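You operate a simulated robot arm through the tools that you are given. There is no shell and no other tool.

Carry out the task below with a simulated robot arm. There is one attempt and no reset: what you move stays moved.

Task
Bring the tester up to 7 bar with the seated gauge locked in.
Fine: lock it and shut the vent, then prime; never go 1 bar over, stop within 0.2 bar on the master, read the gauge and leave it standing there.

Only the result counts: the job must be done as asked and must still hold three seconds after the hand-in. Knocking over, shifting, dropping, spilling or breaking anything else fails it.

Robot
A 7-joint arm with a two-finger parallel gripper, fixed in place. Base frame: the origin is at the foot of the arm, x ahead of it, y to its left, z up; the work surface is at about z = 860. Readings come in mm, rad, newtons and seconds.
With the tool pointing down near the work surface it reaches from about 340 to 740 mm from the base axis. Its first joint turns from -2.496 to 2.496 rad. Payload 3 kg.
The TCP is the grasp point between the finger pads, 30 mm short of the fingertips. In the tool frame z runs along the fingers and y along their closing line. The gripper opens to 94 mm. The fingers are 28 mm wide and 10 mm thick; the gripper's body (50 by 96 mm) begins 55 mm behind the TCP.
Orientation is told as [roll, pitch, yaw] about the base's x, y, z axes, in that order, counted from this pose: with the fingers straight down and closing along the base's y, the tool's x points along the base's -x, its y along +y and its z along -z.

Tools
- The arm moves only by the tool drive_tool. Its argument "targets" is a list of rows, each an object of numbers (a shift or turn left out is 0, a gripper value left out holds the last): "tx", "ty", "tz": the shift along the base's x, y, z in mm; "ax", "ay", "az": the turn, a rotation vector about the base's x, y, z in rad; "hand": the finger opening in mm, from 0 to 94. In form: [{"tx": .., "ty": .., "tz": .., "ax": .., "ay": .., "az": .., "hand": ..}, ...]. A call has 1 to 20 rows; each row shifts and turns the commanded pose from where the row before left it. Rows are played at 5 a second. More than 50 mm and 0.15 rad between two rows, or a gripper value outside its range, and nothing of the call is played. A pose out of reach is approached as far as the arm can. The call stops where the force on the tool passes 60 N (or 10 N more than at its start, if that is more) or the arm is blocked; 0.2 s more then pass. Each finger travels about 45 mm/s and halts on what it meets, pressing with about 37 N; the grip force reading is that of the motor and also rises with nothing between the fingers. The clock runs only during rows and for 0.2 s after the last one: add rows that do not move to give the fingers time. It gives the time, the measured TCP pose, the force on the tool (base axes), the opening and the grip force at its end, in the units of the frame above (readings bear some noise), with the torque about the TCP (base axes, N m) and any sound that the robot's microphone picked up.
- Cameras (640 x 400 px; columns grow to the right, rows downward): "scene" is fixed at [221.8, 651.2, 1660.9]; the picture's right is [-0.80, -0.60, 0.00], its down [-0.42, 0.57, -0.71] and it looks along [0.42, -0.57, -0.71] (base axes); focal length 349 px, centre (320, 200). "wrist" rides on the gripper at [76, 14, -103] in the tool frame; the picture's right is [-0.18, 0.98, 0.00], its down [-0.75, -0.14, -0.64] and it looks along [-0.63, -0.12, 0.77] (tool axes); focal length 243 px, centre (320, 200). There is no depth. A picture from a camera that has moved, and an enlarged one, comes with that camera's place and axes in the base frame and with its lens.
- get_image(camera): a new picture of that camera. No time passes.
- move_column(by): slides the trunk up (or, below 0, down) by that many mm; the arm rides with it, the base frame stays. It gives what a move gives, with no picture.
- close_up(camera, box): a new picture of the part [left, top, right, bottom] of that camera's present view, enlarged. No time passes.
- sign_off(): hands the job in; it is judged then, once.

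Nothing tells you positions but the pictures and the camera data. Unless the task says otherwise, let go and move clear before handing in.

The tools are called after "Request:" as name(argument=value, ...) on one line, values as JSON. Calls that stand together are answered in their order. drive_tool: Moves the arm, as the interface text tells. Its arguments: {"type":"object","properties":{"targets":{"type":"array"}},"required":["targets"]} The other tools are called the same way: move_column (by) slides the trunk up or down; get_image (camera) takes a picture; close_up (camera, box) takes an enlarged picture of a part of a camera's view; sign_off () hands the job in.

At the start:

```text
time: 0.0
tool_pos: [648.9, 101.4, 1169.6]
orientation: [-0.003, 0.002, 0.0]
contact_force: [-0.5, -0.2, 0.2]
moment: [0.0, 0.03, -0.04]
finger_gap: 94.0
finger_force: 0.1
trunk travel left (down, up): [-225.0, 165.0]
```

scene: 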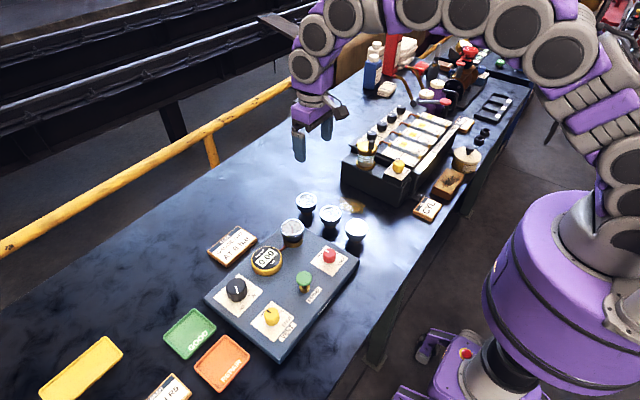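
wrist: 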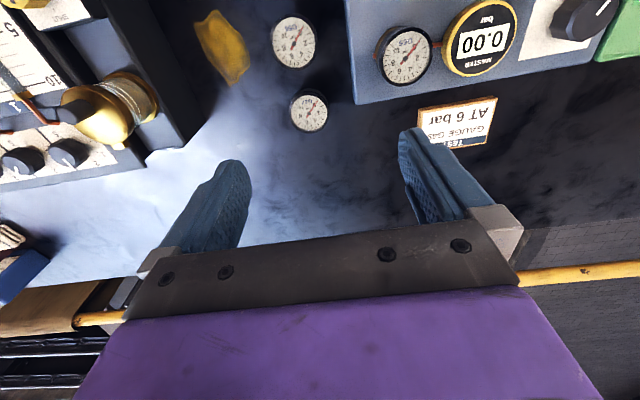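

I see a pressure tester block on the bench with a seated gauge, a digital master reading 0.00, and several knobs (black, yellow, green, red). I will take close-ups before moving anything.

Request:
close_up(camera="scene", box=[190, 180, 370, 370])

Request:
close_up(camera="scene", box=[20, 300, 260, 400])

Request:
close_up(camera="wrist", box=[260, 0, 640, 170])

Request:
close_up(camera="scene", box=[330, 30, 530, 230])

```text
2.11 times, centred on (280, 275) of scene
camera zoom: at [221.8, 651.2, 1660.9], right [-0.8, -0.6, 0.0], down [-0.42, 0.57, -0.71], along [0.42, -0.57, -0.71], focal length 735 px, centre (404, 42)
```

zoom: 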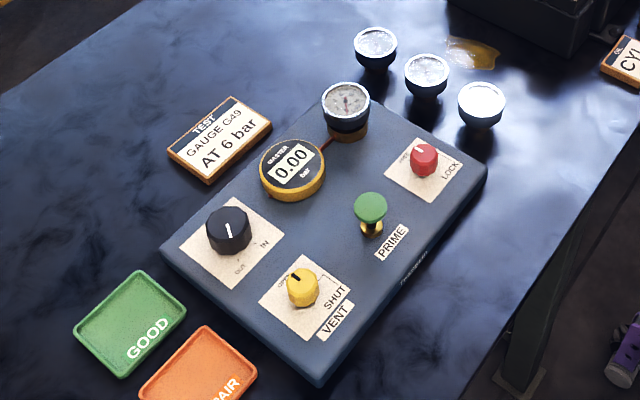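

```text
2.67 times, centred on (140, 350) of scene
camera zoom: at [221.8, 651.2, 1660.9], right [-0.8, -0.6, 0.0], down [-0.42, 0.57, -0.71], along [0.42, -0.57, -0.71], focal length 931 px, centre (800, -200)
```

zoom: 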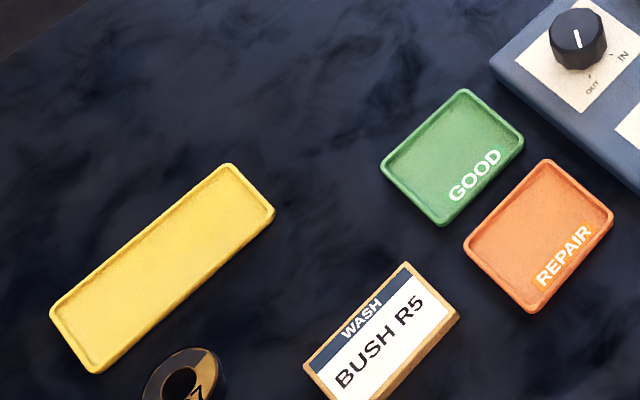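

```text
1.68 times, centred on (450, 85) of wrist
camera zoom: at [571.2, 116.1, 1272.1], right [0.18, 0.98, 0.0], down [0.75, -0.14, 0.64], along [0.63, -0.12, -0.77], focal length 409 px, centre (101, 394)
```

zoom: 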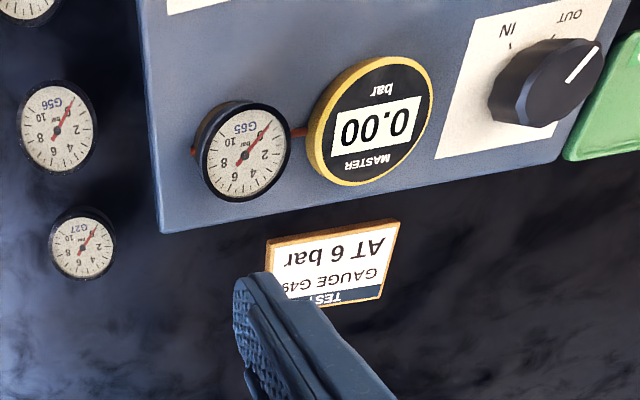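

```text
2.00 times, centred on (430, 130) of scene
camera zoom: at [221.8, 651.2, 1660.9], right [-0.8, -0.6, 0.0], down [-0.42, 0.57, -0.71], along [0.42, -0.57, -0.71], focal length 698 px, centre (100, 340)
```

zoom: 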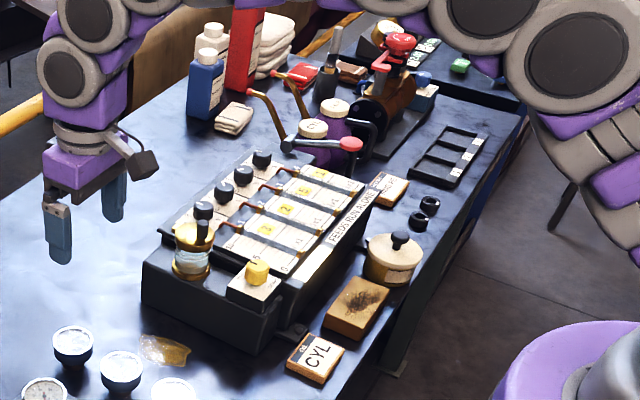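

The tester lies at roughly x 480–690, y 190–480: LOCK is near (516, 219), VENT near (523, 427), PRIME near (519, 318) and the black IN/OUT knob near (634, 424). I'll bring the wrist camera behind the block at a safe height for a better look.

Request:
drive_tool(targets=[{"tx": -34, "ty": 30, "tz": 5}, {"tx": -34, "ty": 30, "tz": 5}, {"tx": -34, "ty": 30, "tz": 5}, {"tx": -34, "ty": 30, "tz": 5}, {"tx": -34, "ty": 30, "tz": 5}, {"tx": -34, "ty": 30, "tz": 5}, {"tx": -20, "ty": 30, "tz": 0}, {"tx": 0, "ty": 0}])

```text
time: 1.8
tool_pos: [417.9, 309.8, 1200.8]
orientation: [0.0, -0.001, 0.001]
contact_force: [-0.1, 0.2, 1.0]
moment: [0.0, -0.04, 0.01]
finger_gap: 93.9
finger_force: 0.0
trunk travel left (down, up): [-225.0, 165.0]
```

Request:
get_image(camera="wrist")

Request:
get_image(camera="scene")

```text
taken
camera wrist: at [341.4, 324.0, 1303.2], right [0.18, 0.98, 0.0], down [0.75, -0.14, 0.64], along [0.63, -0.12, -0.77], focal length 243 px, centre (320, 200)
```

wrist: 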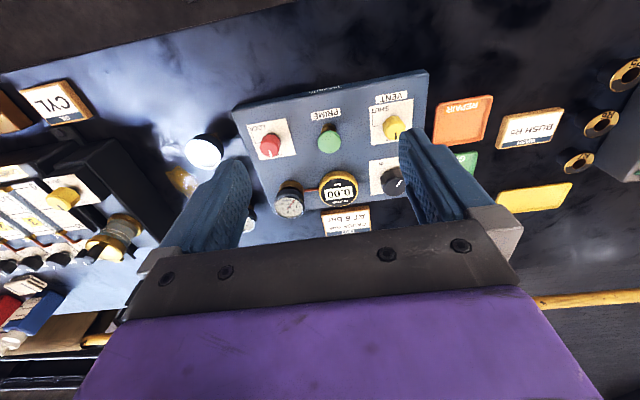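

```text
taken
```

scene: 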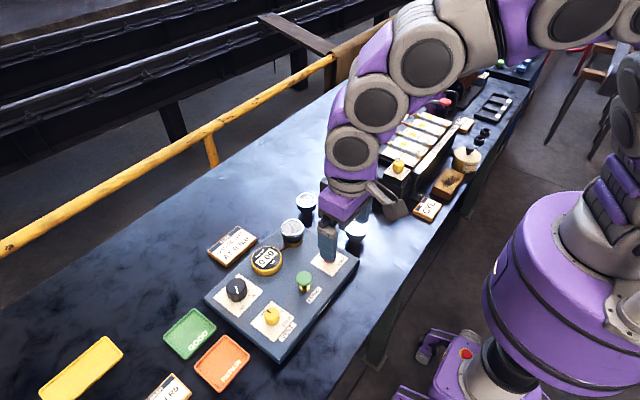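

The wrist view shows the whole panel (upside down). I'll enlarge it to read the knob markings.

Request:
close_up(camera="wrist", box=[225, 65, 345, 225])

Request:
close_up(camera="wrist", box=[340, 65, 440, 225])

Request:
close_up(camera="scene", box=[205, 260, 325, 350])

```text
2.50 times, centred on (285, 145) of wrist
camera zoom: at [341.4, 324.0, 1303.2], right [0.18, 0.98, 0.0], down [0.75, -0.14, 0.64], along [0.63, -0.12, -0.77], focal length 606 px, centre (408, 338)
```

zoom: 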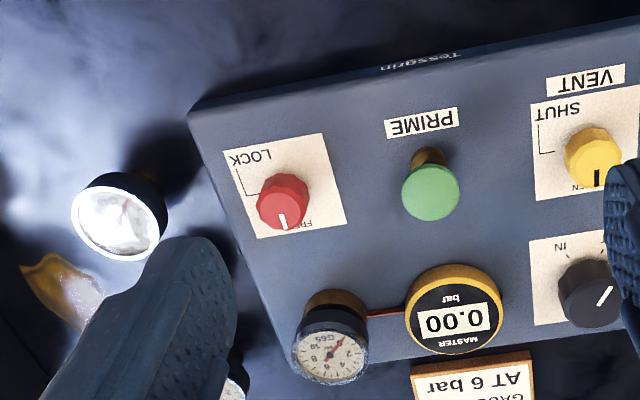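

```text
2.50 times, centred on (390, 145) of wrist
camera zoom: at [341.4, 324.0, 1303.2], right [0.18, 0.98, 0.0], down [0.75, -0.14, 0.64], along [0.63, -0.12, -0.77], focal length 606 px, centre (145, 338)
```

zoom: 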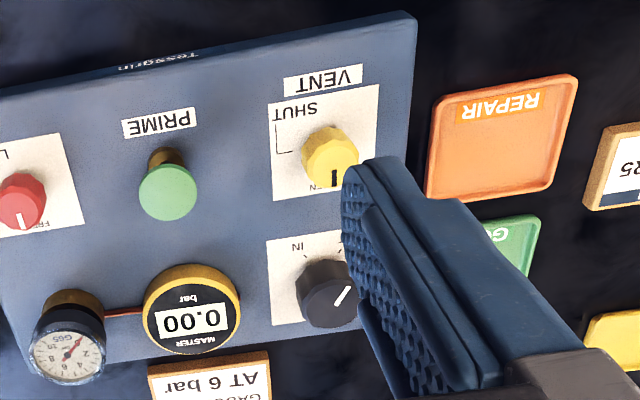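

```text
4.44 times, centred on (265, 305) of scene
camera zoom: at [221.8, 651.2, 1660.9], right [-0.8, -0.6, 0.0], down [-0.42, 0.57, -0.71], along [0.42, -0.57, -0.71], focal length 1552 px, centre (564, -267)
```

zoom: 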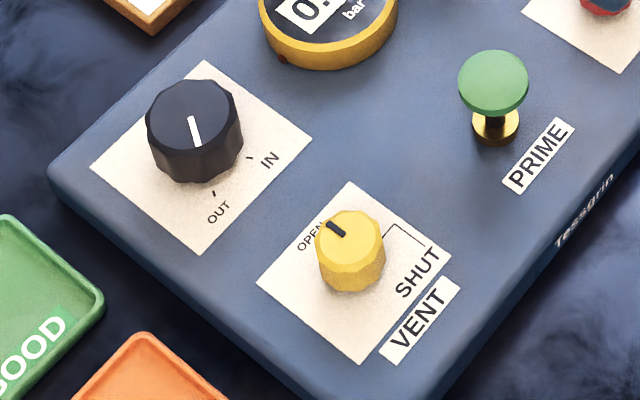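

VENT points to OPEN (toward +x) and its SHUT mark is on the −y side. LOCK points to FREE (+x) with the LOCK mark also on the −y side, so each needs about −90° about z. I'll go above the red LOCK knob for a close look.

Request:
drive_tool(targets=[{"tx": 20, "ty": -20.4, "tz": -28}, {"tx": 20, "ty": -20.4, "tz": -28}, {"tx": 20, "ty": -20.4, "tz": -28}, {"tx": 20, "ty": -20.4, "tz": -28}, {"tx": 19, "ty": -20.4, "tz": -28}, {"tx": 0}])

Request:
get_image(camera="wrist")

Request:
get_image(camera="scene")

```text
time: 3.2
tool_pos: [519.2, 208.7, 1060.5]
orientation: [-0.003, -0.003, 0.002]
contact_force: [0.5, 0.2, -0.1]
moment: [-0.01, 0.03, -0.01]
finger_gap: 94.3
finger_force: 0.1
trunk travel left (down, up): [-225.0, 165.0]
```

```text
taken
camera wrist: at [441.9, 222.3, 1164.4], right [0.18, 0.98, 0.0], down [0.75, -0.14, 0.64], along [0.63, -0.12, -0.77], focal length 243 px, centre (320, 200)
```

wrist: 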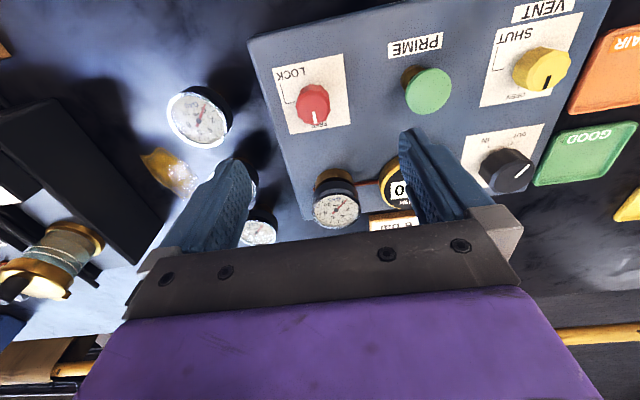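

```text
taken
```

scene: 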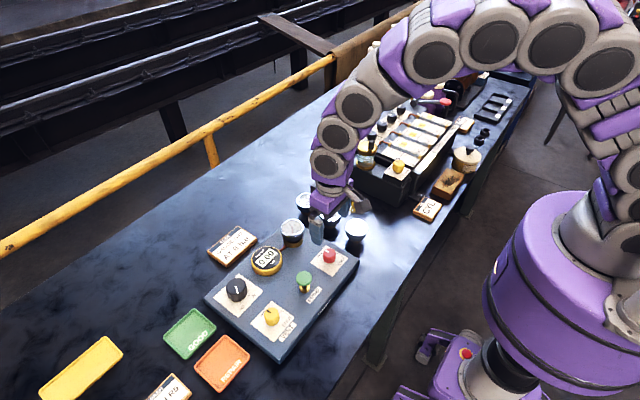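

Request:
close_up(camera="wrist", box=[240, 40, 400, 140])

Request:
close_up(camera="scene", box=[280, 220, 376, 280])

Request:
close_up(camera="wrist", box=[400, 10, 600, 210])

```text
4.00 times, centred on (320, 90) of wrist
camera zoom: at [441.9, 222.3, 1164.4], right [0.18, 0.98, 0.0], down [0.75, -0.14, 0.64], along [0.63, -0.12, -0.77], focal length 970 px, centre (320, 640)
```

zoom: 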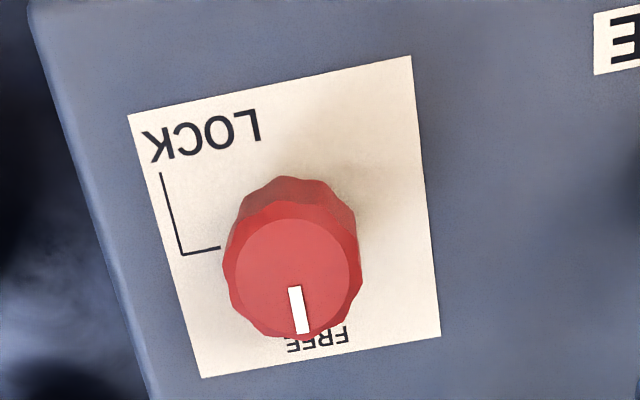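

```text
6.67 times, centred on (328, 250) of scene
camera zoom: at [221.8, 651.2, 1660.9], right [-0.8, -0.6, 0.0], down [-0.42, 0.57, -0.71], along [0.42, -0.57, -0.71], focal length 2327 px, centre (267, -133)
```

zoom: 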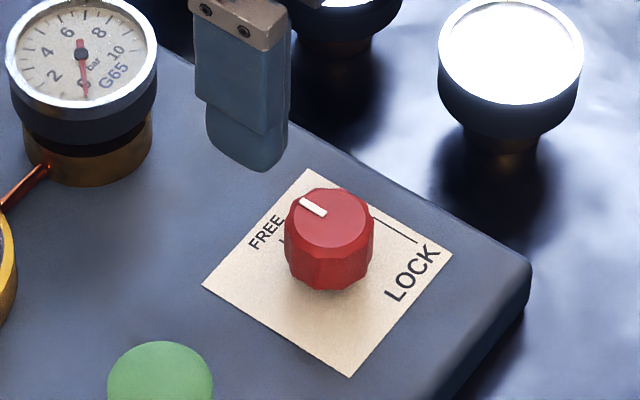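

```text
2.00 times, centred on (500, 110) of wrist
camera zoom: at [441.9, 222.3, 1164.4], right [0.18, 0.98, 0.0], down [0.75, -0.14, 0.64], along [0.63, -0.12, -0.77], focal length 485 px, centre (-40, 380)
```

zoom: 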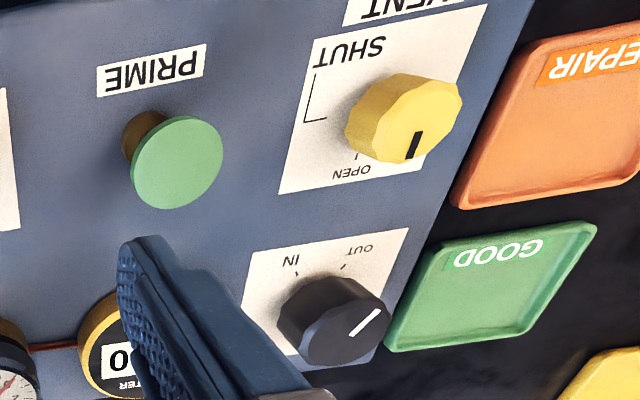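

The red knob's axis comes out at about (521, 200), with the panel top near z 900 and the knob top near z 924. I'll centre over it with a partly closed hand at z≈985 and check.

Request:
drive_tool(targets=[{"tx": 1.8, "ty": -8.3, "tz": -25, "hand": 60}, {"tz": -25}, {"tz": -25}, {"tx": 0}, {"tx": 0}])

Request:
get_image(camera="wrist")

Request:
close_up(camera="scene", box=[280, 200, 376, 260])

```text
time: 4.4
tool_pos: [522.5, 200.7, 985.0]
orientation: [-0.002, 0.0, 0.003]
contact_force: [0.0, 0.3, -0.1]
moment: [-0.03, 0.04, -0.02]
finger_gap: 59.9
finger_force: 0.0
trunk travel left (down, up): [-225.0, 165.0]
```

```text
taken
camera wrist: at [445.0, 214.6, 1088.3], right [0.18, 0.98, 0.0], down [0.75, -0.14, 0.64], along [0.63, -0.12, -0.77], focal length 243 px, centre (320, 200)
```

wrist: 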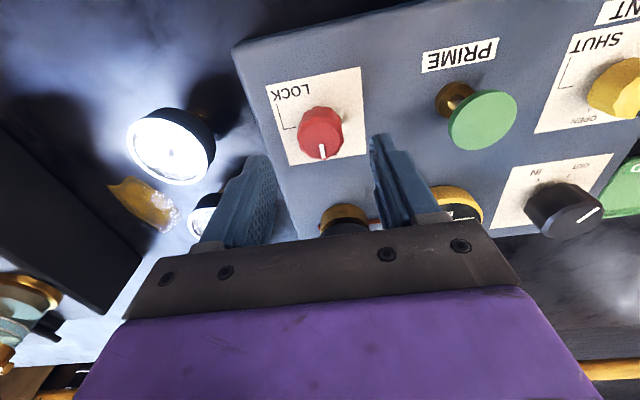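

```text
6.67 times, centred on (328, 230) of scene
camera zoom: at [221.8, 651.2, 1660.9], right [-0.8, -0.6, 0.0], down [-0.42, 0.57, -0.71], along [0.42, -0.57, -0.71], focal length 2327 px, centre (267, 0)
```

zoom: 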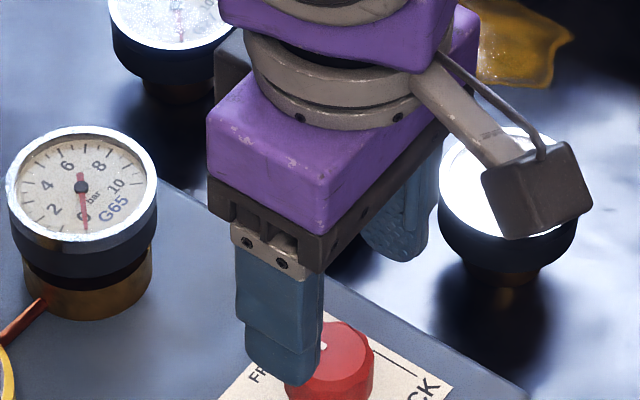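

Request:
close_up(camera="wrist", box=[250, 60, 390, 190])

```text
3.08 times, centred on (320, 125) of wrist
camera zoom: at [445.0, 214.6, 1088.3], right [0.18, 0.98, 0.0], down [0.75, -0.14, 0.64], along [0.63, -0.12, -0.77], focal length 746 px, centre (320, 431)
```

zoom: 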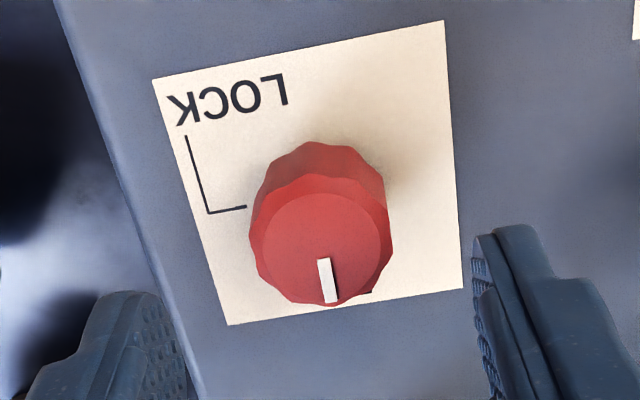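

Centring is good: the TCP is over the knob axis within about 2 mm. I'll lower so the fingertips sit about 6 mm above the panel, then close on the knob.

Request:
drive_tool(targets=[{"tx": -0.5, "tz": -17}, {"tz": -16}, {"tz": -15}, {"tx": 0}, {"hand": 25}, {"tx": 0}, {"tx": 0}, {"tx": 0}])

Request:
close_up(camera="wrist", box=[220, 60, 420, 260])

Request:
close_up(camera="scene", box=[220, 200, 380, 300])

```text
time: 6.2
tool_pos: [521.3, 200.1, 937.3]
orientation: [0.0, 0.0, 0.003]
contact_force: [0.1, -3.2, -2.0]
moment: [0.22, -0.02, -0.01]
finger_gap: 33.6
finger_force: 44.7
trunk travel left (down, up): [-225.0, 165.0]
```

```text
2.00 times, centred on (320, 160) of wrist
camera zoom: at [444.5, 214.2, 1040.4], right [0.18, 0.98, 0.0], down [0.75, -0.14, 0.64], along [0.63, -0.12, -0.77], focal length 485 px, centre (320, 280)
```

zoom: 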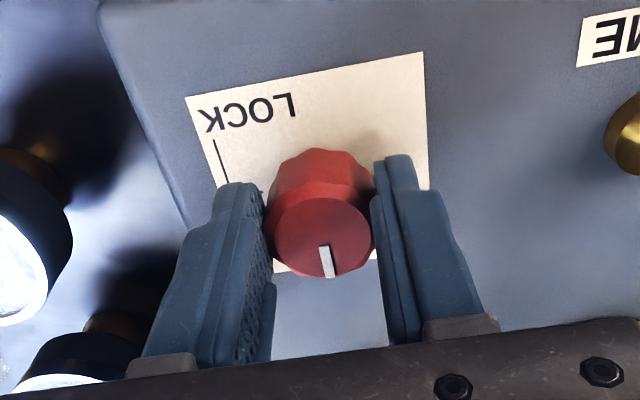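

```text
4.00 times, centred on (300, 250) of scene
camera zoom: at [221.8, 651.2, 1660.9], right [-0.8, -0.6, 0.0], down [-0.42, 0.57, -0.71], along [0.42, -0.57, -0.71], focal length 1396 px, centre (400, 0)
```

zoom: 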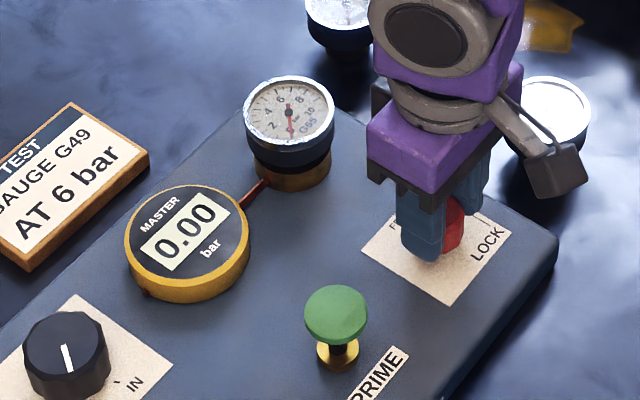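

The knob is gripped at 33.6 mm. I'll turn it clockwise in small steps and watch the torque.

Request:
drive_tool(targets=[{"az": -0.1}, {"az": -0.1}, {"az": -0.1}, {"az": -0.1}, {"az": -0.1}])

Request:
close_up(camera="wrist", box=[220, 60, 420, 260])

```text
time: 7.4
tool_pos: [521.7, 202.7, 936.6]
orientation: [0.0, 0.0, -0.501]
contact_force: [4.1, 2.9, 9.1]
moment: [0.22, 0.95, 0.01]
finger_gap: 33.5
finger_force: 45.0
trunk travel left (down, up): [-225.0, 165.0]
```

```text
2.00 times, centred on (320, 160) of wrist
camera zoom: at [460.9, 251.0, 1040.2], right [0.63, 0.77, 0.0], down [0.59, -0.48, 0.64], along [0.5, -0.41, -0.77], focal length 485 px, centre (320, 280)
```

zoom: 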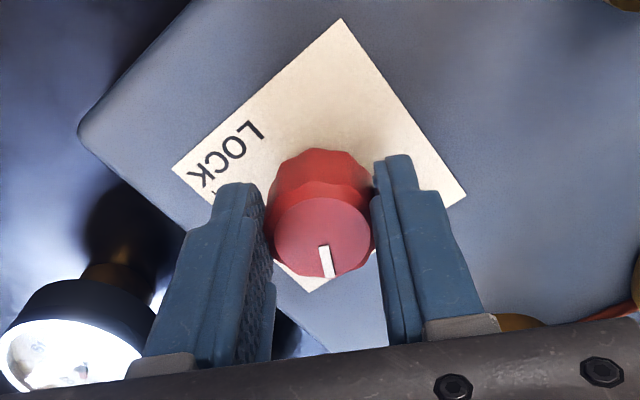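

The knob follows the fingers. I'll continue to about −1.5 rad total and check.

Request:
drive_tool(targets=[{"az": -0.1}, {"az": -0.1}, {"az": -0.1}, {"az": -0.1}, {"az": -0.1}, {"az": -0.1}, {"az": -0.1}, {"az": -0.1}, {"az": -0.1}])

Request:
close_up(camera="wrist", box=[220, 60, 420, 260])

Request:
close_up(camera="scene", box=[220, 200, 380, 300])

```text
time: 9.4
tool_pos: [524.5, 203.5, 936.1]
orientation: [0.004, -0.002, -1.4]
contact_force: [28.2, 25.0, 23.9]
moment: [0.58, -0.65, 0.11]
finger_gap: 34.0
finger_force: 45.1
trunk travel left (down, up): [-225.0, 165.0]
```

```text
2.00 times, centred on (320, 160) of wrist
camera zoom: at [524.6, 280.9, 1039.7], right [1.0, -0.02, 0.0], down [-0.01, -0.77, 0.64], along [-0.01, -0.64, -0.77], focal length 485 px, centre (320, 280)
```

zoom: 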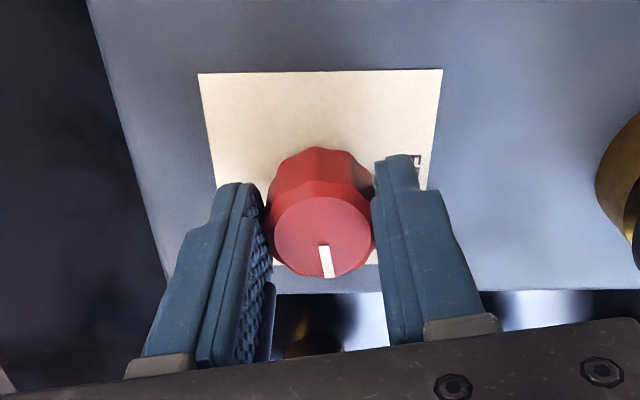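

```text
4.00 times, centred on (300, 250) of scene
camera zoom: at [221.8, 651.2, 1660.9], right [-0.8, -0.6, 0.0], down [-0.42, 0.57, -0.71], along [0.42, -0.57, -0.71], focal length 1396 px, centre (400, 0)
```

zoom: 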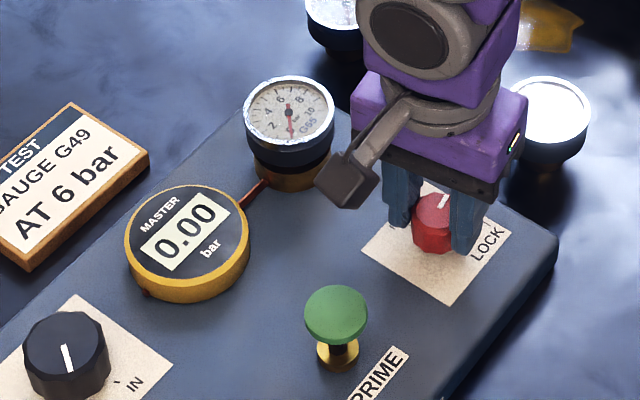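

The knob has turned about −1.4 rad with some sideways force built up. I'll ease the tool toward where it is being pushed, then finish the turn.

Request:
drive_tool(targets=[{"tx": 2, "ty": 2, "tz": 0.5}, {"tx": 0}])

```text
time: 10.0
tool_pos: [525.4, 202.6, 935.9]
orientation: [-0.004, -0.004, -1.4]
contact_force: [19.9, 16.8, 11.0]
moment: [0.74, -0.94, 0.07]
finger_gap: 33.3
finger_force: 45.1
trunk travel left (down, up): [-225.0, 165.0]
```

Request:
drive_tool(targets=[{"tx": 2, "ty": 2, "tz": 0.5}, {"az": -0.06}, {"az": -0.06}, {"az": -0.05}, {"tx": 0}])

Request:
close_up(camera="wrist", box=[220, 60, 420, 260])

Request:
close_up(camera="scene", box=[290, 220, 370, 280])

```text
time: 11.2
tool_pos: [523.7, 203.8, 937.5]
orientation: [-0.006, -0.004, -1.57]
contact_force: [2.5, -6.7, -9.2]
moment: [-0.5, -0.44, 0.4]
finger_gap: 33.6
finger_force: 45.0
trunk travel left (down, up): [-225.0, 165.0]
```

```text
2.00 times, centred on (320, 160) of wrist
camera zoom: at [539.2, 280.0, 1039.3], right [0.98, -0.18, 0.0], down [-0.14, -0.75, 0.65], along [-0.12, -0.63, -0.76], focal length 485 px, centre (320, 280)
```

zoom: 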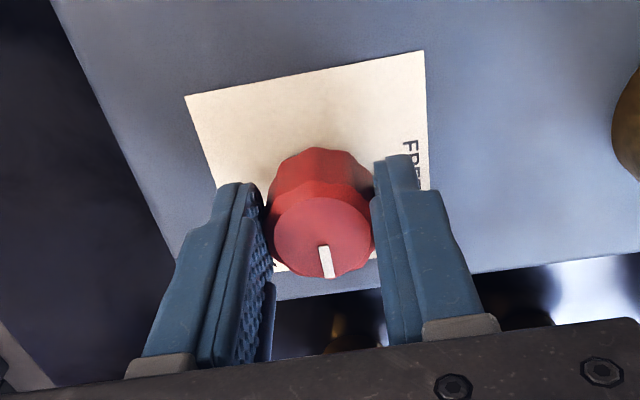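

```text
6.67 times, centred on (330, 250) of scene
camera zoom: at [221.8, 651.2, 1660.9], right [-0.8, -0.6, 0.0], down [-0.42, 0.57, -0.71], along [0.42, -0.57, -0.71], focal length 2327 px, centre (253, -133)
```

zoom: 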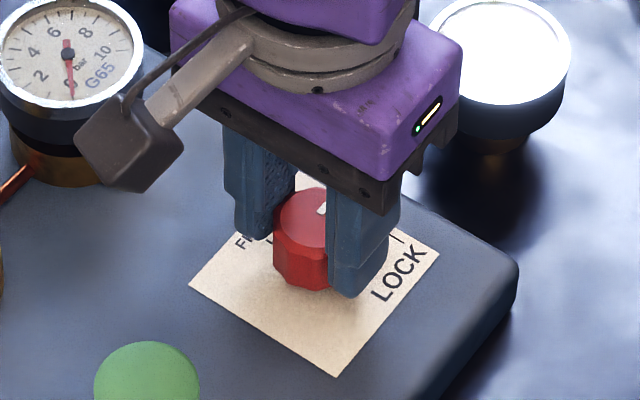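

Total turn is now −1.57 rad with some z-torque appearing, perhaps the end stop. I'll push a hair more to confirm.

Request:
drive_tool(targets=[{"az": -0.04}, {"tx": 0}])

```text
time: 11.8
tool_pos: [524.9, 204.8, 936.1]
orientation: [-0.006, -0.003, -1.609]
contact_force: [-3.2, -10.4, -22.2]
moment: [-0.51, -0.19, 0.24]
finger_gap: 33.5
finger_force: 45.1
trunk travel left (down, up): [-225.0, 165.0]
```

I'll open the hand, lift straight up and inspect the pointer.

Request:
drive_tool(targets=[{"hand": 60}, {"tx": 0}, {"tx": 0}, {"tz": 30}, {"tz": 40}, {"tz": 40}, {"tx": 0}])

Request:
get_image(camera="wrist")

Request:
close_up(camera="scene", box=[200, 200, 376, 310])

```text
time: 13.4
tool_pos: [527.2, 208.1, 1047.0]
orientation: [-0.002, -0.004, -1.61]
contact_force: [0.5, -0.8, -0.4]
moment: [-0.03, 0.0, 0.01]
finger_gap: 59.9
finger_force: 0.0
trunk travel left (down, up): [-225.0, 165.0]
```

```text
taken
camera wrist: at [543.0, 283.2, 1150.3], right [0.98, -0.22, 0.0], down [-0.17, -0.75, 0.64], along [-0.14, -0.63, -0.76], focal length 243 px, centre (320, 200)
```

wrist: 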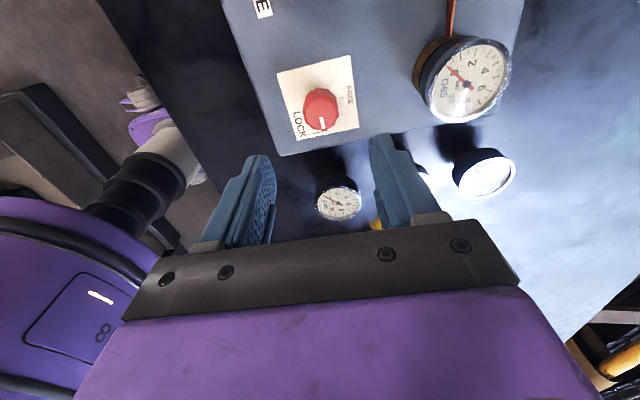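

```text
3.64 times, centred on (288, 255) of scene
camera zoom: at [221.8, 651.2, 1660.9], right [-0.8, -0.6, 0.0], down [-0.42, 0.57, -0.71], along [0.42, -0.57, -0.71], focal length 1270 px, centre (436, 0)
```

zoom: 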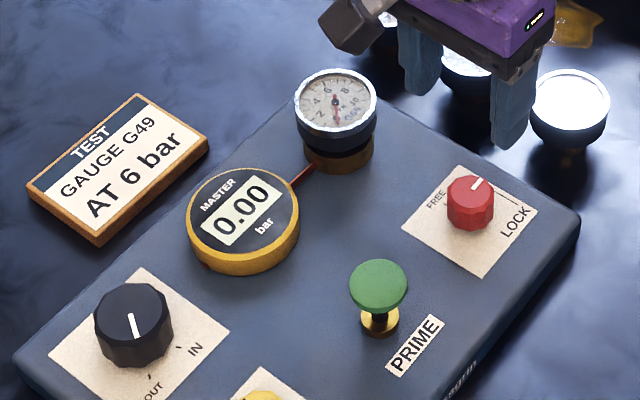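

Request:
close_up(camera="scene", box=[306, 236, 354, 266])

Request:
close_up(camera="wrist", box=[260, 40, 380, 160])

```text
13.33 times, centred on (330, 251) of scene
camera zoom: at [221.8, 651.2, 1660.9], right [-0.8, -0.6, 0.0], down [-0.42, 0.57, -0.71], along [0.42, -0.57, -0.71], focal length 4655 px, centre (187, -480)
```

zoom: 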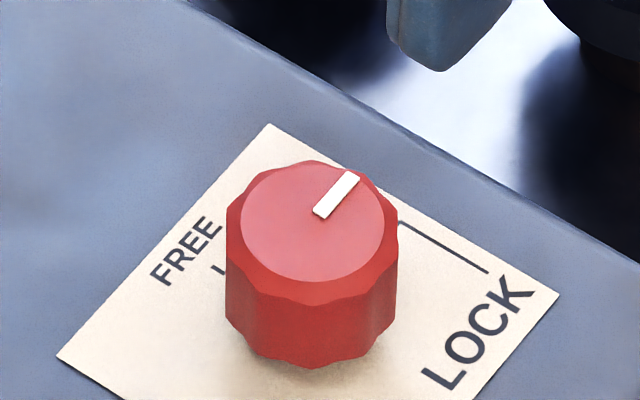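

```text
3.33 times, centred on (320, 100) of wrist
camera zoom: at [543.0, 283.2, 1150.3], right [0.98, -0.22, 0.0], down [-0.17, -0.75, 0.64], along [-0.14, -0.63, -0.76], focal length 809 px, centre (320, 533)
```

zoom: 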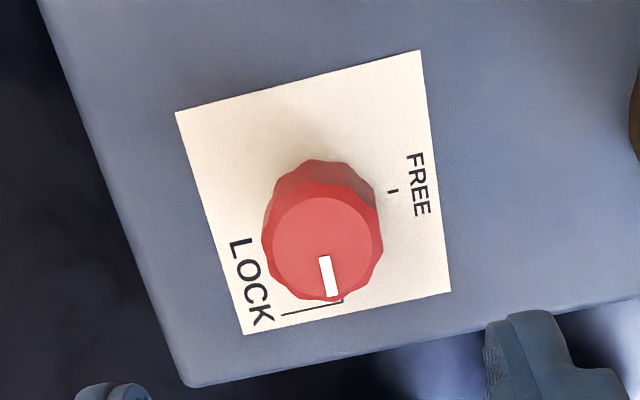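

LOCK now points to its mark (−y side). Next I go to the yellow VENT knob near (524, 408), unwinding the wrist on the way.

Request:
drive_tool(targets=[{"ty": 18, "az": 0.146}, {"ty": 18, "az": 0.146}, {"ty": 18, "az": 0.146}, {"ty": 18, "az": 0.146}, {"ty": 18, "az": 0.146}, {"ty": 18, "az": 0.146}, {"ty": 18, "az": 0.146}, {"ty": 18, "az": 0.146}, {"ty": 18, "az": 0.146}, {"ty": 19, "az": 0.146}, {"ty": 19, "az": 0.146}, {"tx": 0}])

Request:
get_image(camera="wrist")

Request:
close_up(camera="wrist", box=[240, 40, 400, 150])

```text
time: 16.0
tool_pos: [526.0, 403.9, 1047.9]
orientation: [-0.002, -0.001, -0.001]
contact_force: [0.2, 0.0, -0.2]
moment: [0.01, 0.03, 0.0]
finger_gap: 60.1
finger_force: 0.0
trunk travel left (down, up): [-225.0, 165.0]
```

```text
taken
camera wrist: at [450.0, 418.6, 1151.9], right [0.18, 0.98, 0.0], down [0.75, -0.14, 0.64], along [0.63, -0.12, -0.77], focal length 243 px, centre (320, 200)
```

wrist: 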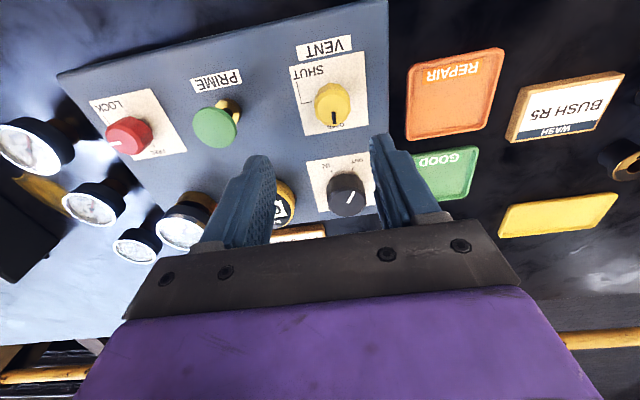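

```text
3.64 times, centred on (320, 95) of wrist
camera zoom: at [450.0, 418.6, 1151.9], right [0.18, 0.98, 0.0], down [0.75, -0.14, 0.64], along [0.63, -0.12, -0.77], focal length 882 px, centre (320, 582)
```

zoom: 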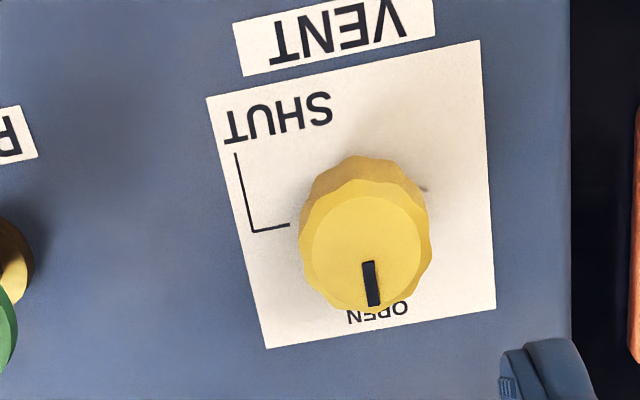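

The VENT knob axis comes out at about (529, 415). I'll centre on it, drop to z≈975 and verify.

Request:
drive_tool(targets=[{"tx": 3, "ty": 11, "tz": -25}, {"tz": -25}, {"tz": -23}, {"tx": 0}])

Request:
close_up(camera="wrist", box=[220, 60, 420, 260])

Request:
close_up(camera="scene", box=[190, 230, 366, 340])

```text
time: 17.0
tool_pos: [531.9, 412.8, 976.4]
orientation: [0.0, -0.003, -0.003]
contact_force: [-0.6, 0.0, 0.3]
moment: [0.02, 0.0, -0.02]
finger_gap: 59.9
finger_force: 0.2
trunk travel left (down, up): [-225.0, 165.0]
```

```text
2.00 times, centred on (320, 160) of wrist
camera zoom: at [453.9, 427.6, 1079.9], right [0.19, 0.98, 0.0], down [0.75, -0.14, 0.64], along [0.63, -0.12, -0.77], focal length 485 px, centre (320, 280)
```

zoom: 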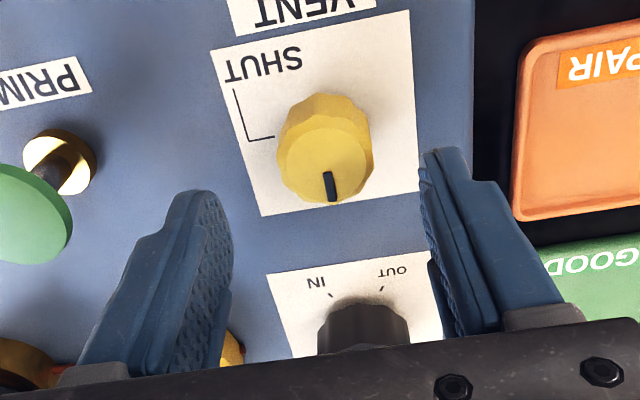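

```text
3.64 times, centred on (278, 285) of scene
camera zoom: at [221.8, 651.2, 1660.9], right [-0.8, -0.6, 0.0], down [-0.42, 0.57, -0.71], along [0.42, -0.57, -0.71], focal length 1270 px, centre (473, -109)
```

zoom: 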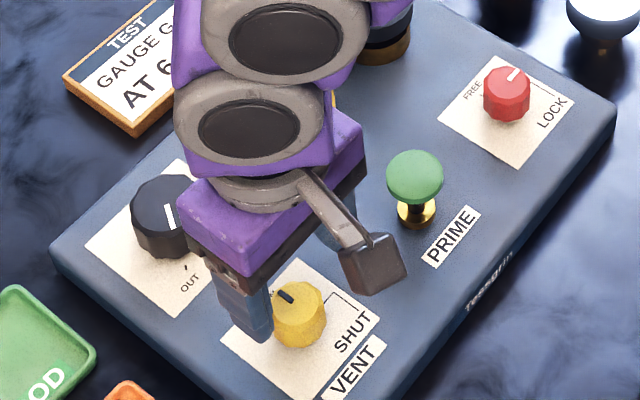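

Centring looks right. I'll descend to the knob and close.

Request:
drive_tool(targets=[{"tz": -14}, {"tz": -14}, {"tz": -12}, {"tx": 0}, {"hand": 25}, {"tx": 0}, {"tx": 0}, {"tx": 0}])

Request:
close_up(camera="wrist", box=[220, 60, 420, 260])

```text
time: 18.8
tool_pos: [530.1, 415.2, 938.0]
orientation: [0.0, -0.002, -0.002]
contact_force: [0.1, 1.5, -0.1]
moment: [0.4, -0.04, 0.02]
finger_gap: 33.4
finger_force: 45.3
trunk travel left (down, up): [-225.0, 165.0]
```

```text
2.00 times, centred on (320, 160) of wrist
camera zoom: at [452.6, 429.5, 1040.7], right [0.19, 0.98, 0.0], down [0.75, -0.14, 0.64], along [0.63, -0.12, -0.77], focal length 485 px, centre (320, 280)
```

zoom: 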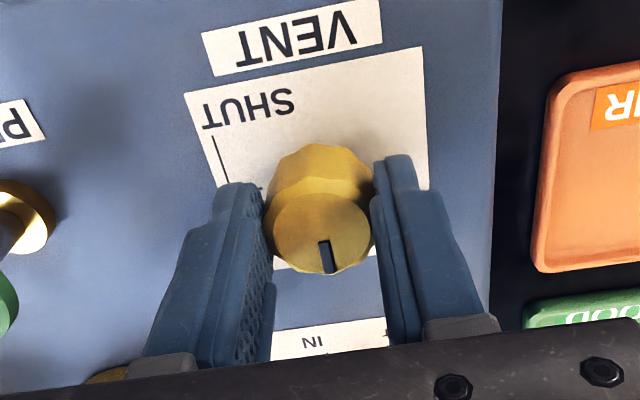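

The grip matches the earlier one, where the knob axis turned out about 4 mm further in +x than the TCP. I'll reopen, shift 4 mm, and close again so the turn is cleaner.

Request:
drive_tool(targets=[{"hand": 45}, {"tx": 0}, {"tx": 4}, {"tx": 0}, {"hand": 25}, {"tx": 0}, {"tx": 0}, {"az": -0.1}, {"az": -0.1}, {"az": -0.1}, {"az": -0.1}, {"az": -0.1}])

Request:
close_up(camera="wrist", box=[220, 60, 420, 260])

```text
time: 21.4
tool_pos: [533.3, 414.3, 937.5]
orientation: [0.001, -0.002, -0.505]
contact_force: [0.4, -9.0, 11.5]
moment: [0.09, 0.31, 0.03]
finger_gap: 33.6
finger_force: 44.9
trunk travel left (down, up): [-225.0, 165.0]
```

```text
2.00 times, centred on (320, 160) of wrist
camera zoom: at [472.1, 464.0, 1039.8], right [0.64, 0.77, 0.0], down [0.59, -0.49, 0.64], along [0.5, -0.41, -0.77], focal length 485 px, centre (320, 280)
```

zoom: 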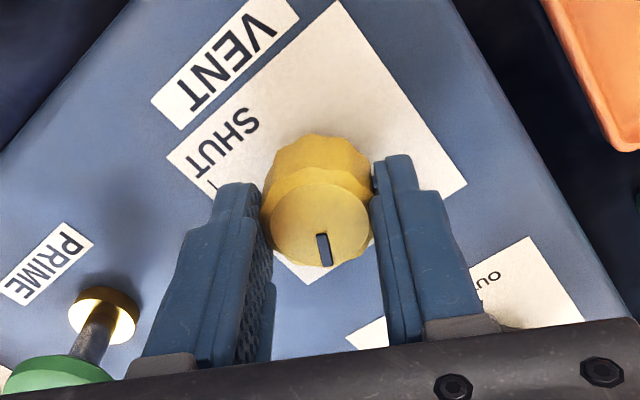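

Request:
drive_tool(targets=[{"az": -0.1}, {"az": -0.1}, {"az": -0.1}, {"az": -0.1}, {"az": -0.1}])

```text
time: 22.6
tool_pos: [532.7, 414.2, 937.1]
orientation: [-0.001, -0.001, -1.004]
contact_force: [0.8, -11.4, 9.0]
moment: [0.41, 0.0, -0.02]
finger_gap: 33.4
finger_force: 44.8
trunk travel left (down, up): [-225.0, 165.0]
```

The turn is smooth with low forces; finishing the remaining 0.57 rad.

Request:
drive_tool(targets=[{"az": -0.1}, {"az": -0.1}, {"az": -0.1}, {"az": -0.1}, {"az": -0.1}, {"az": -0.07}, {"tx": 0}])

Request:
close_up(camera="scene", box=[230, 270, 326, 340])

Request:
close_up(camera="wrist", box=[220, 60, 420, 260])

```text
time: 24.2
tool_pos: [531.9, 414.9, 935.7]
orientation: [0.002, -0.001, -1.572]
contact_force: [6.1, -9.7, 16.2]
moment: [-0.58, 0.06, 0.0]
finger_gap: 33.7
finger_force: 44.7
trunk travel left (down, up): [-225.0, 165.0]
```

```text
5.71 times, centred on (278, 305) of scene
camera zoom: at [221.8, 651.2, 1660.9], right [-0.8, -0.6, 0.0], down [-0.42, 0.57, -0.71], along [0.42, -0.57, -0.71], focal length 1995 px, centre (560, -400)
```

zoom: 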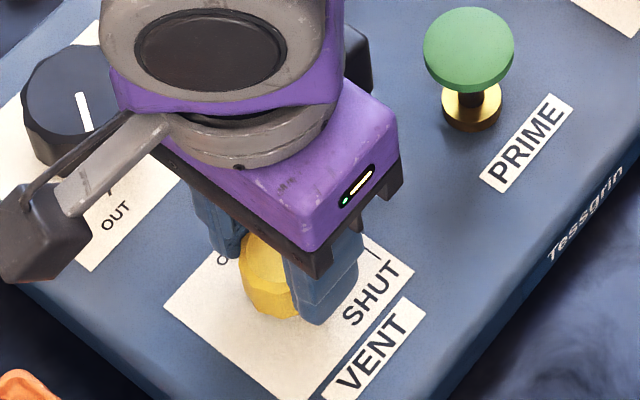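

```text
2.00 times, centred on (320, 160) of wrist
camera zoom: at [545.8, 490.5, 1039.8], right [0.98, -0.19, 0.0], down [-0.14, -0.75, 0.64], along [-0.12, -0.63, -0.77], focal length 485 px, centre (320, 280)
```

zoom: 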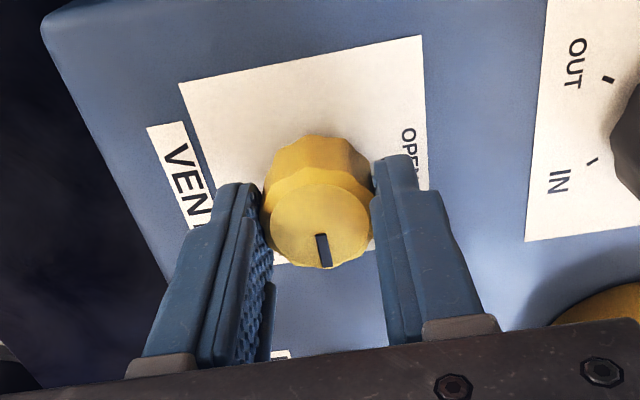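

At −1.57 rad; I'll add a tiny extra turn to be sure it is on its stop, then release and lift to inspect.

Request:
drive_tool(targets=[{"az": -0.04}, {"tx": 0}, {"hand": 60}, {"tx": 0}, {"tx": 0}, {"tz": 30}, {"tz": 40}, {"tz": 40}, {"tx": 0}])

Request:
close_up(camera="wrist", box=[240, 30, 400, 160])

Request:
get_image(camera="wrist")

Request:
close_up(camera="scene", box=[200, 220, 360, 350])

```text
time: 26.2
tool_pos: [533.2, 414.8, 1043.9]
orientation: [0.0, -0.002, -1.613]
contact_force: [-0.4, -0.8, -1.0]
moment: [-0.03, 0.0, 0.02]
finger_gap: 60.1
finger_force: 0.1
trunk travel left (down, up): [-225.0, 165.0]
```

```text
3.08 times, centred on (320, 95) of wrist
camera zoom: at [550.4, 489.6, 1147.2], right [0.97, -0.22, 0.0], down [-0.17, -0.75, 0.64], along [-0.15, -0.63, -0.77], focal length 746 px, centre (320, 523)
```

zoom: 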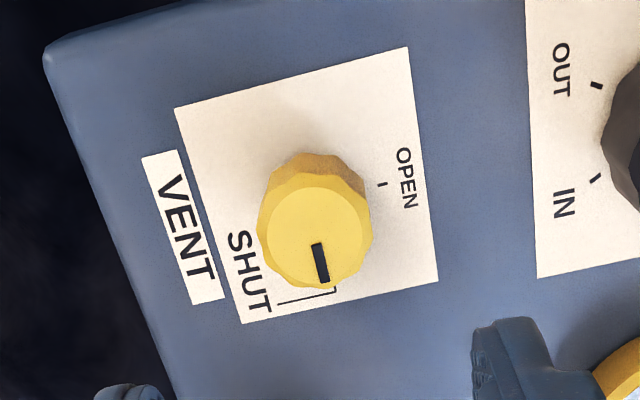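

```text
taken
camera wrist: at [550.4, 489.6, 1147.2], right [0.97, -0.22, 0.0], down [-0.17, -0.75, 0.64], along [-0.15, -0.63, -0.77], focal length 243 px, centre (320, 200)
```

wrist: 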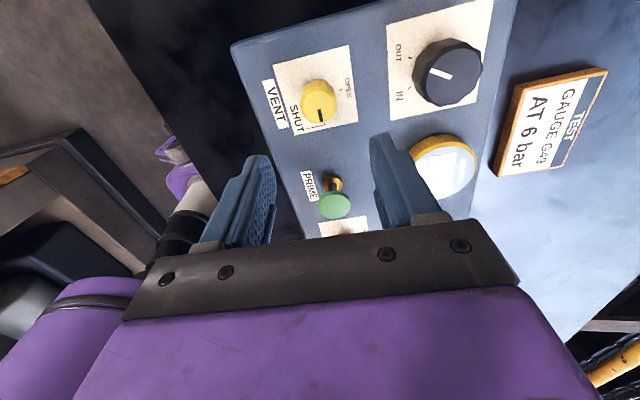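

```text
3.08 times, centred on (280, 285) of scene
camera zoom: at [221.8, 651.2, 1660.9], right [-0.8, -0.6, 0.0], down [-0.42, 0.57, -0.71], along [0.42, -0.57, -0.71], focal length 1074 px, centre (443, -62)
```

zoom: 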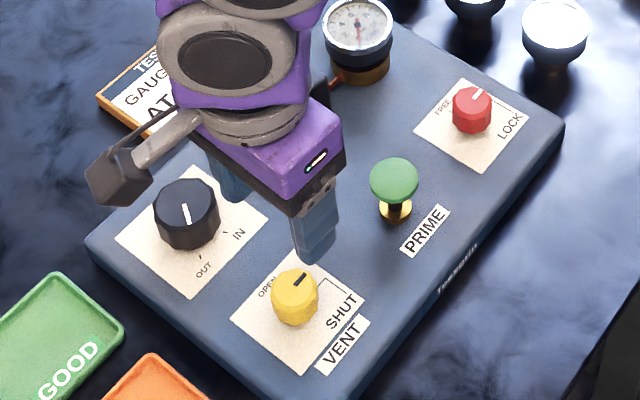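

VENT is on SHUT and LOCK is on LOCK. The black screw points at its OUT tick (~150°), IN is at ~210°. Next is PRIME near (525, 308), top at z≈937; I move above it with the hand closing.

Request:
drive_tool(targets=[{"ty": -9.7, "tx": -0.7, "az": 0.1465}, {"ty": -9.7, "tx": -0.7, "az": 0.1465, "hand": 0}, {"ty": -9.7, "tx": -0.7, "az": 0.1465}, {"ty": -9.7, "tx": -0.7, "az": 0.1465}, {"ty": -9.7, "tx": -0.7, "az": 0.1465}, {"ty": -9.7, "tx": -0.7, "az": 0.1465}, {"ty": -9.7, "tx": -0.7, "az": 0.1465}, {"ty": -9.7, "tx": -0.7, "az": 0.1465}, {"ty": -9.7, "tx": -0.7, "az": 0.1465}, {"ty": -9.7, "tx": -0.7, "az": 0.1465}, {"ty": -9.8, "tx": -0.7, "az": 0.1465}, {"tx": 0}])

Request:
get_image(camera="wrist")

Request:
close_up(camera="scene", box=[200, 220, 360, 350])

```text
time: 28.8
tool_pos: [525.9, 308.9, 1045.3]
orientation: [-0.001, 0.001, 0.001]
contact_force: [0.6, 0.0, 0.2]
moment: [0.0, 0.03, 0.0]
finger_gap: 0.2
finger_force: 32.8
trunk travel left (down, up): [-225.0, 165.0]
```

```text
taken
camera wrist: at [449.0, 323.1, 1147.8], right [0.18, 0.98, 0.0], down [0.75, -0.14, 0.64], along [0.63, -0.12, -0.77], focal length 243 px, centre (320, 200)
```

wrist: 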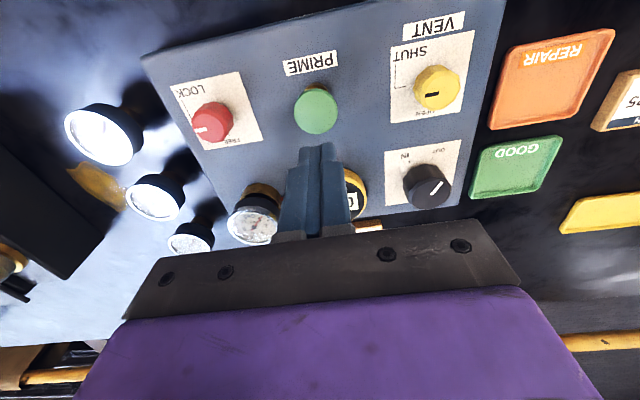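

```text
3.08 times, centred on (280, 285) of scene
camera zoom: at [221.8, 651.2, 1660.9], right [-0.8, -0.6, 0.0], down [-0.42, 0.57, -0.71], along [0.42, -0.57, -0.71], focal length 1074 px, centre (443, -62)
```

zoom: 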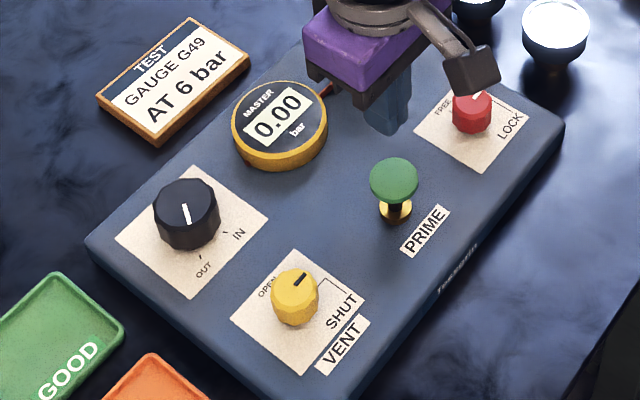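

The PRIME cap is centred near (525, 305), z≈937. I'll lower the closed fingertips to just above it.

Request:
drive_tool(targets=[{"tx": -0.5, "ty": -3.8, "tz": -25}, {"tz": -25}, {"tz": -20}, {"tx": 0}])

Request:
close_up(camera="wrist", box=[220, 60, 420, 260])

Request:
close_up(camera="scene", box=[220, 220, 360, 320])

```text
time: 29.8
tool_pos: [524.2, 305.4, 976.5]
orientation: [0.0, -0.001, -0.001]
contact_force: [0.3, 1.0, 0.0]
moment: [0.0, 0.0, -0.02]
finger_gap: 0.2
finger_force: 32.6
trunk travel left (down, up): [-225.0, 165.0]
```

```text
2.00 times, centred on (320, 160) of wrist
camera zoom: at [447.5, 319.9, 1079.7], right [0.19, 0.98, 0.0], down [0.75, -0.14, 0.64], along [0.63, -0.12, -0.77], focal length 485 px, centre (320, 280)
```

zoom: 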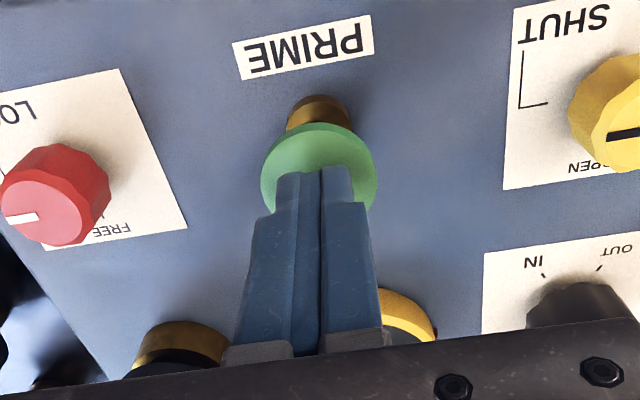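

```text
4.00 times, centred on (290, 270) of scene
camera zoom: at [221.8, 651.2, 1660.9], right [-0.8, -0.6, 0.0], down [-0.42, 0.57, -0.71], along [0.42, -0.57, -0.71], focal length 1396 px, centre (440, -80)
```

zoom: 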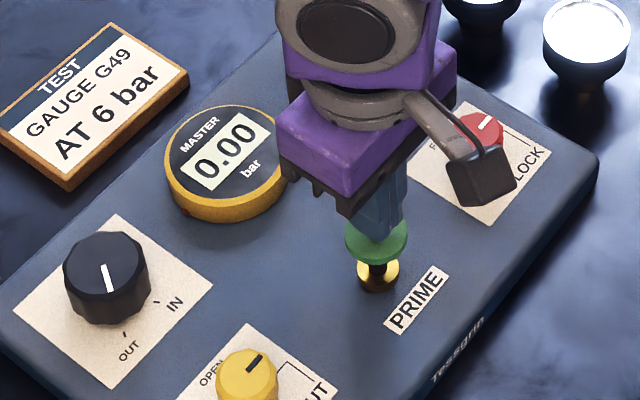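

The fingertips sit just over the green cap and the master (0.00) is visible. I'll press in small steps.

Request:
drive_tool(targets=[{"tz": -4}, {"tz": -4}, {"tz": -2}])

Request:
close_up(camera="scene", box=[220, 220, 360, 320])

```text
time: 30.6
tool_pos: [524.2, 305.3, 965.5]
orientation: [0.0, -0.003, -0.002]
contact_force: [-1.5, 2.3, 4.6]
moment: [0.12, 0.14, -0.01]
finger_gap: 0.0
finger_force: 33.1
trunk travel left (down, up): [-225.0, 165.0]
```

```text
4.00 times, centred on (290, 270) of scene
camera zoom: at [221.8, 651.2, 1660.9], right [-0.8, -0.6, 0.0], down [-0.42, 0.57, -0.71], along [0.42, -0.57, -0.71], focal length 1396 px, centre (440, -80)
```

zoom: 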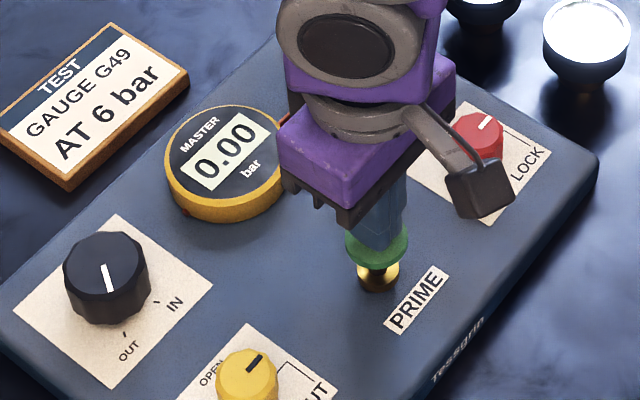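

Contact with the cap at about 5 N. I keep pressing in small steps while watching the master.

Request:
drive_tool(targets=[{"tz": -3}, {"tz": -2}])

Request:
close_up(camera="scene", box=[220, 220, 360, 320])

```text
time: 31.2
tool_pos: [523.5, 305.5, 961.2]
orientation: [0.0, -0.001, 0.0]
contact_force: [0.1, 1.5, 7.1]
moment: [0.05, 0.04, -0.02]
finger_gap: 0.0
finger_force: 32.8
trunk travel left (down, up): [-225.0, 165.0]
```

```text
4.00 times, centred on (290, 270) of scene
camera zoom: at [221.8, 651.2, 1660.9], right [-0.8, -0.6, 0.0], down [-0.42, 0.57, -0.71], along [0.42, -0.57, -0.71], focal length 1396 px, centre (440, -80)
```

zoom: 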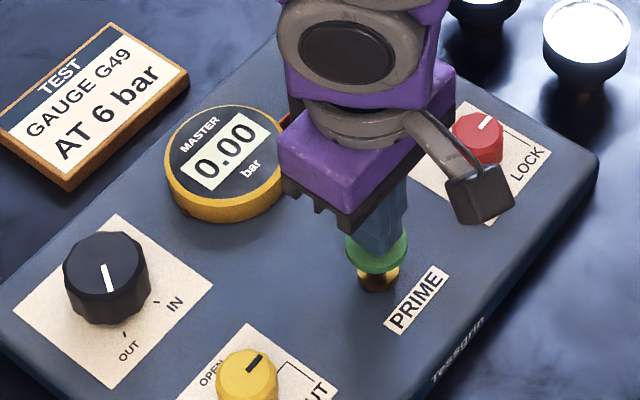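

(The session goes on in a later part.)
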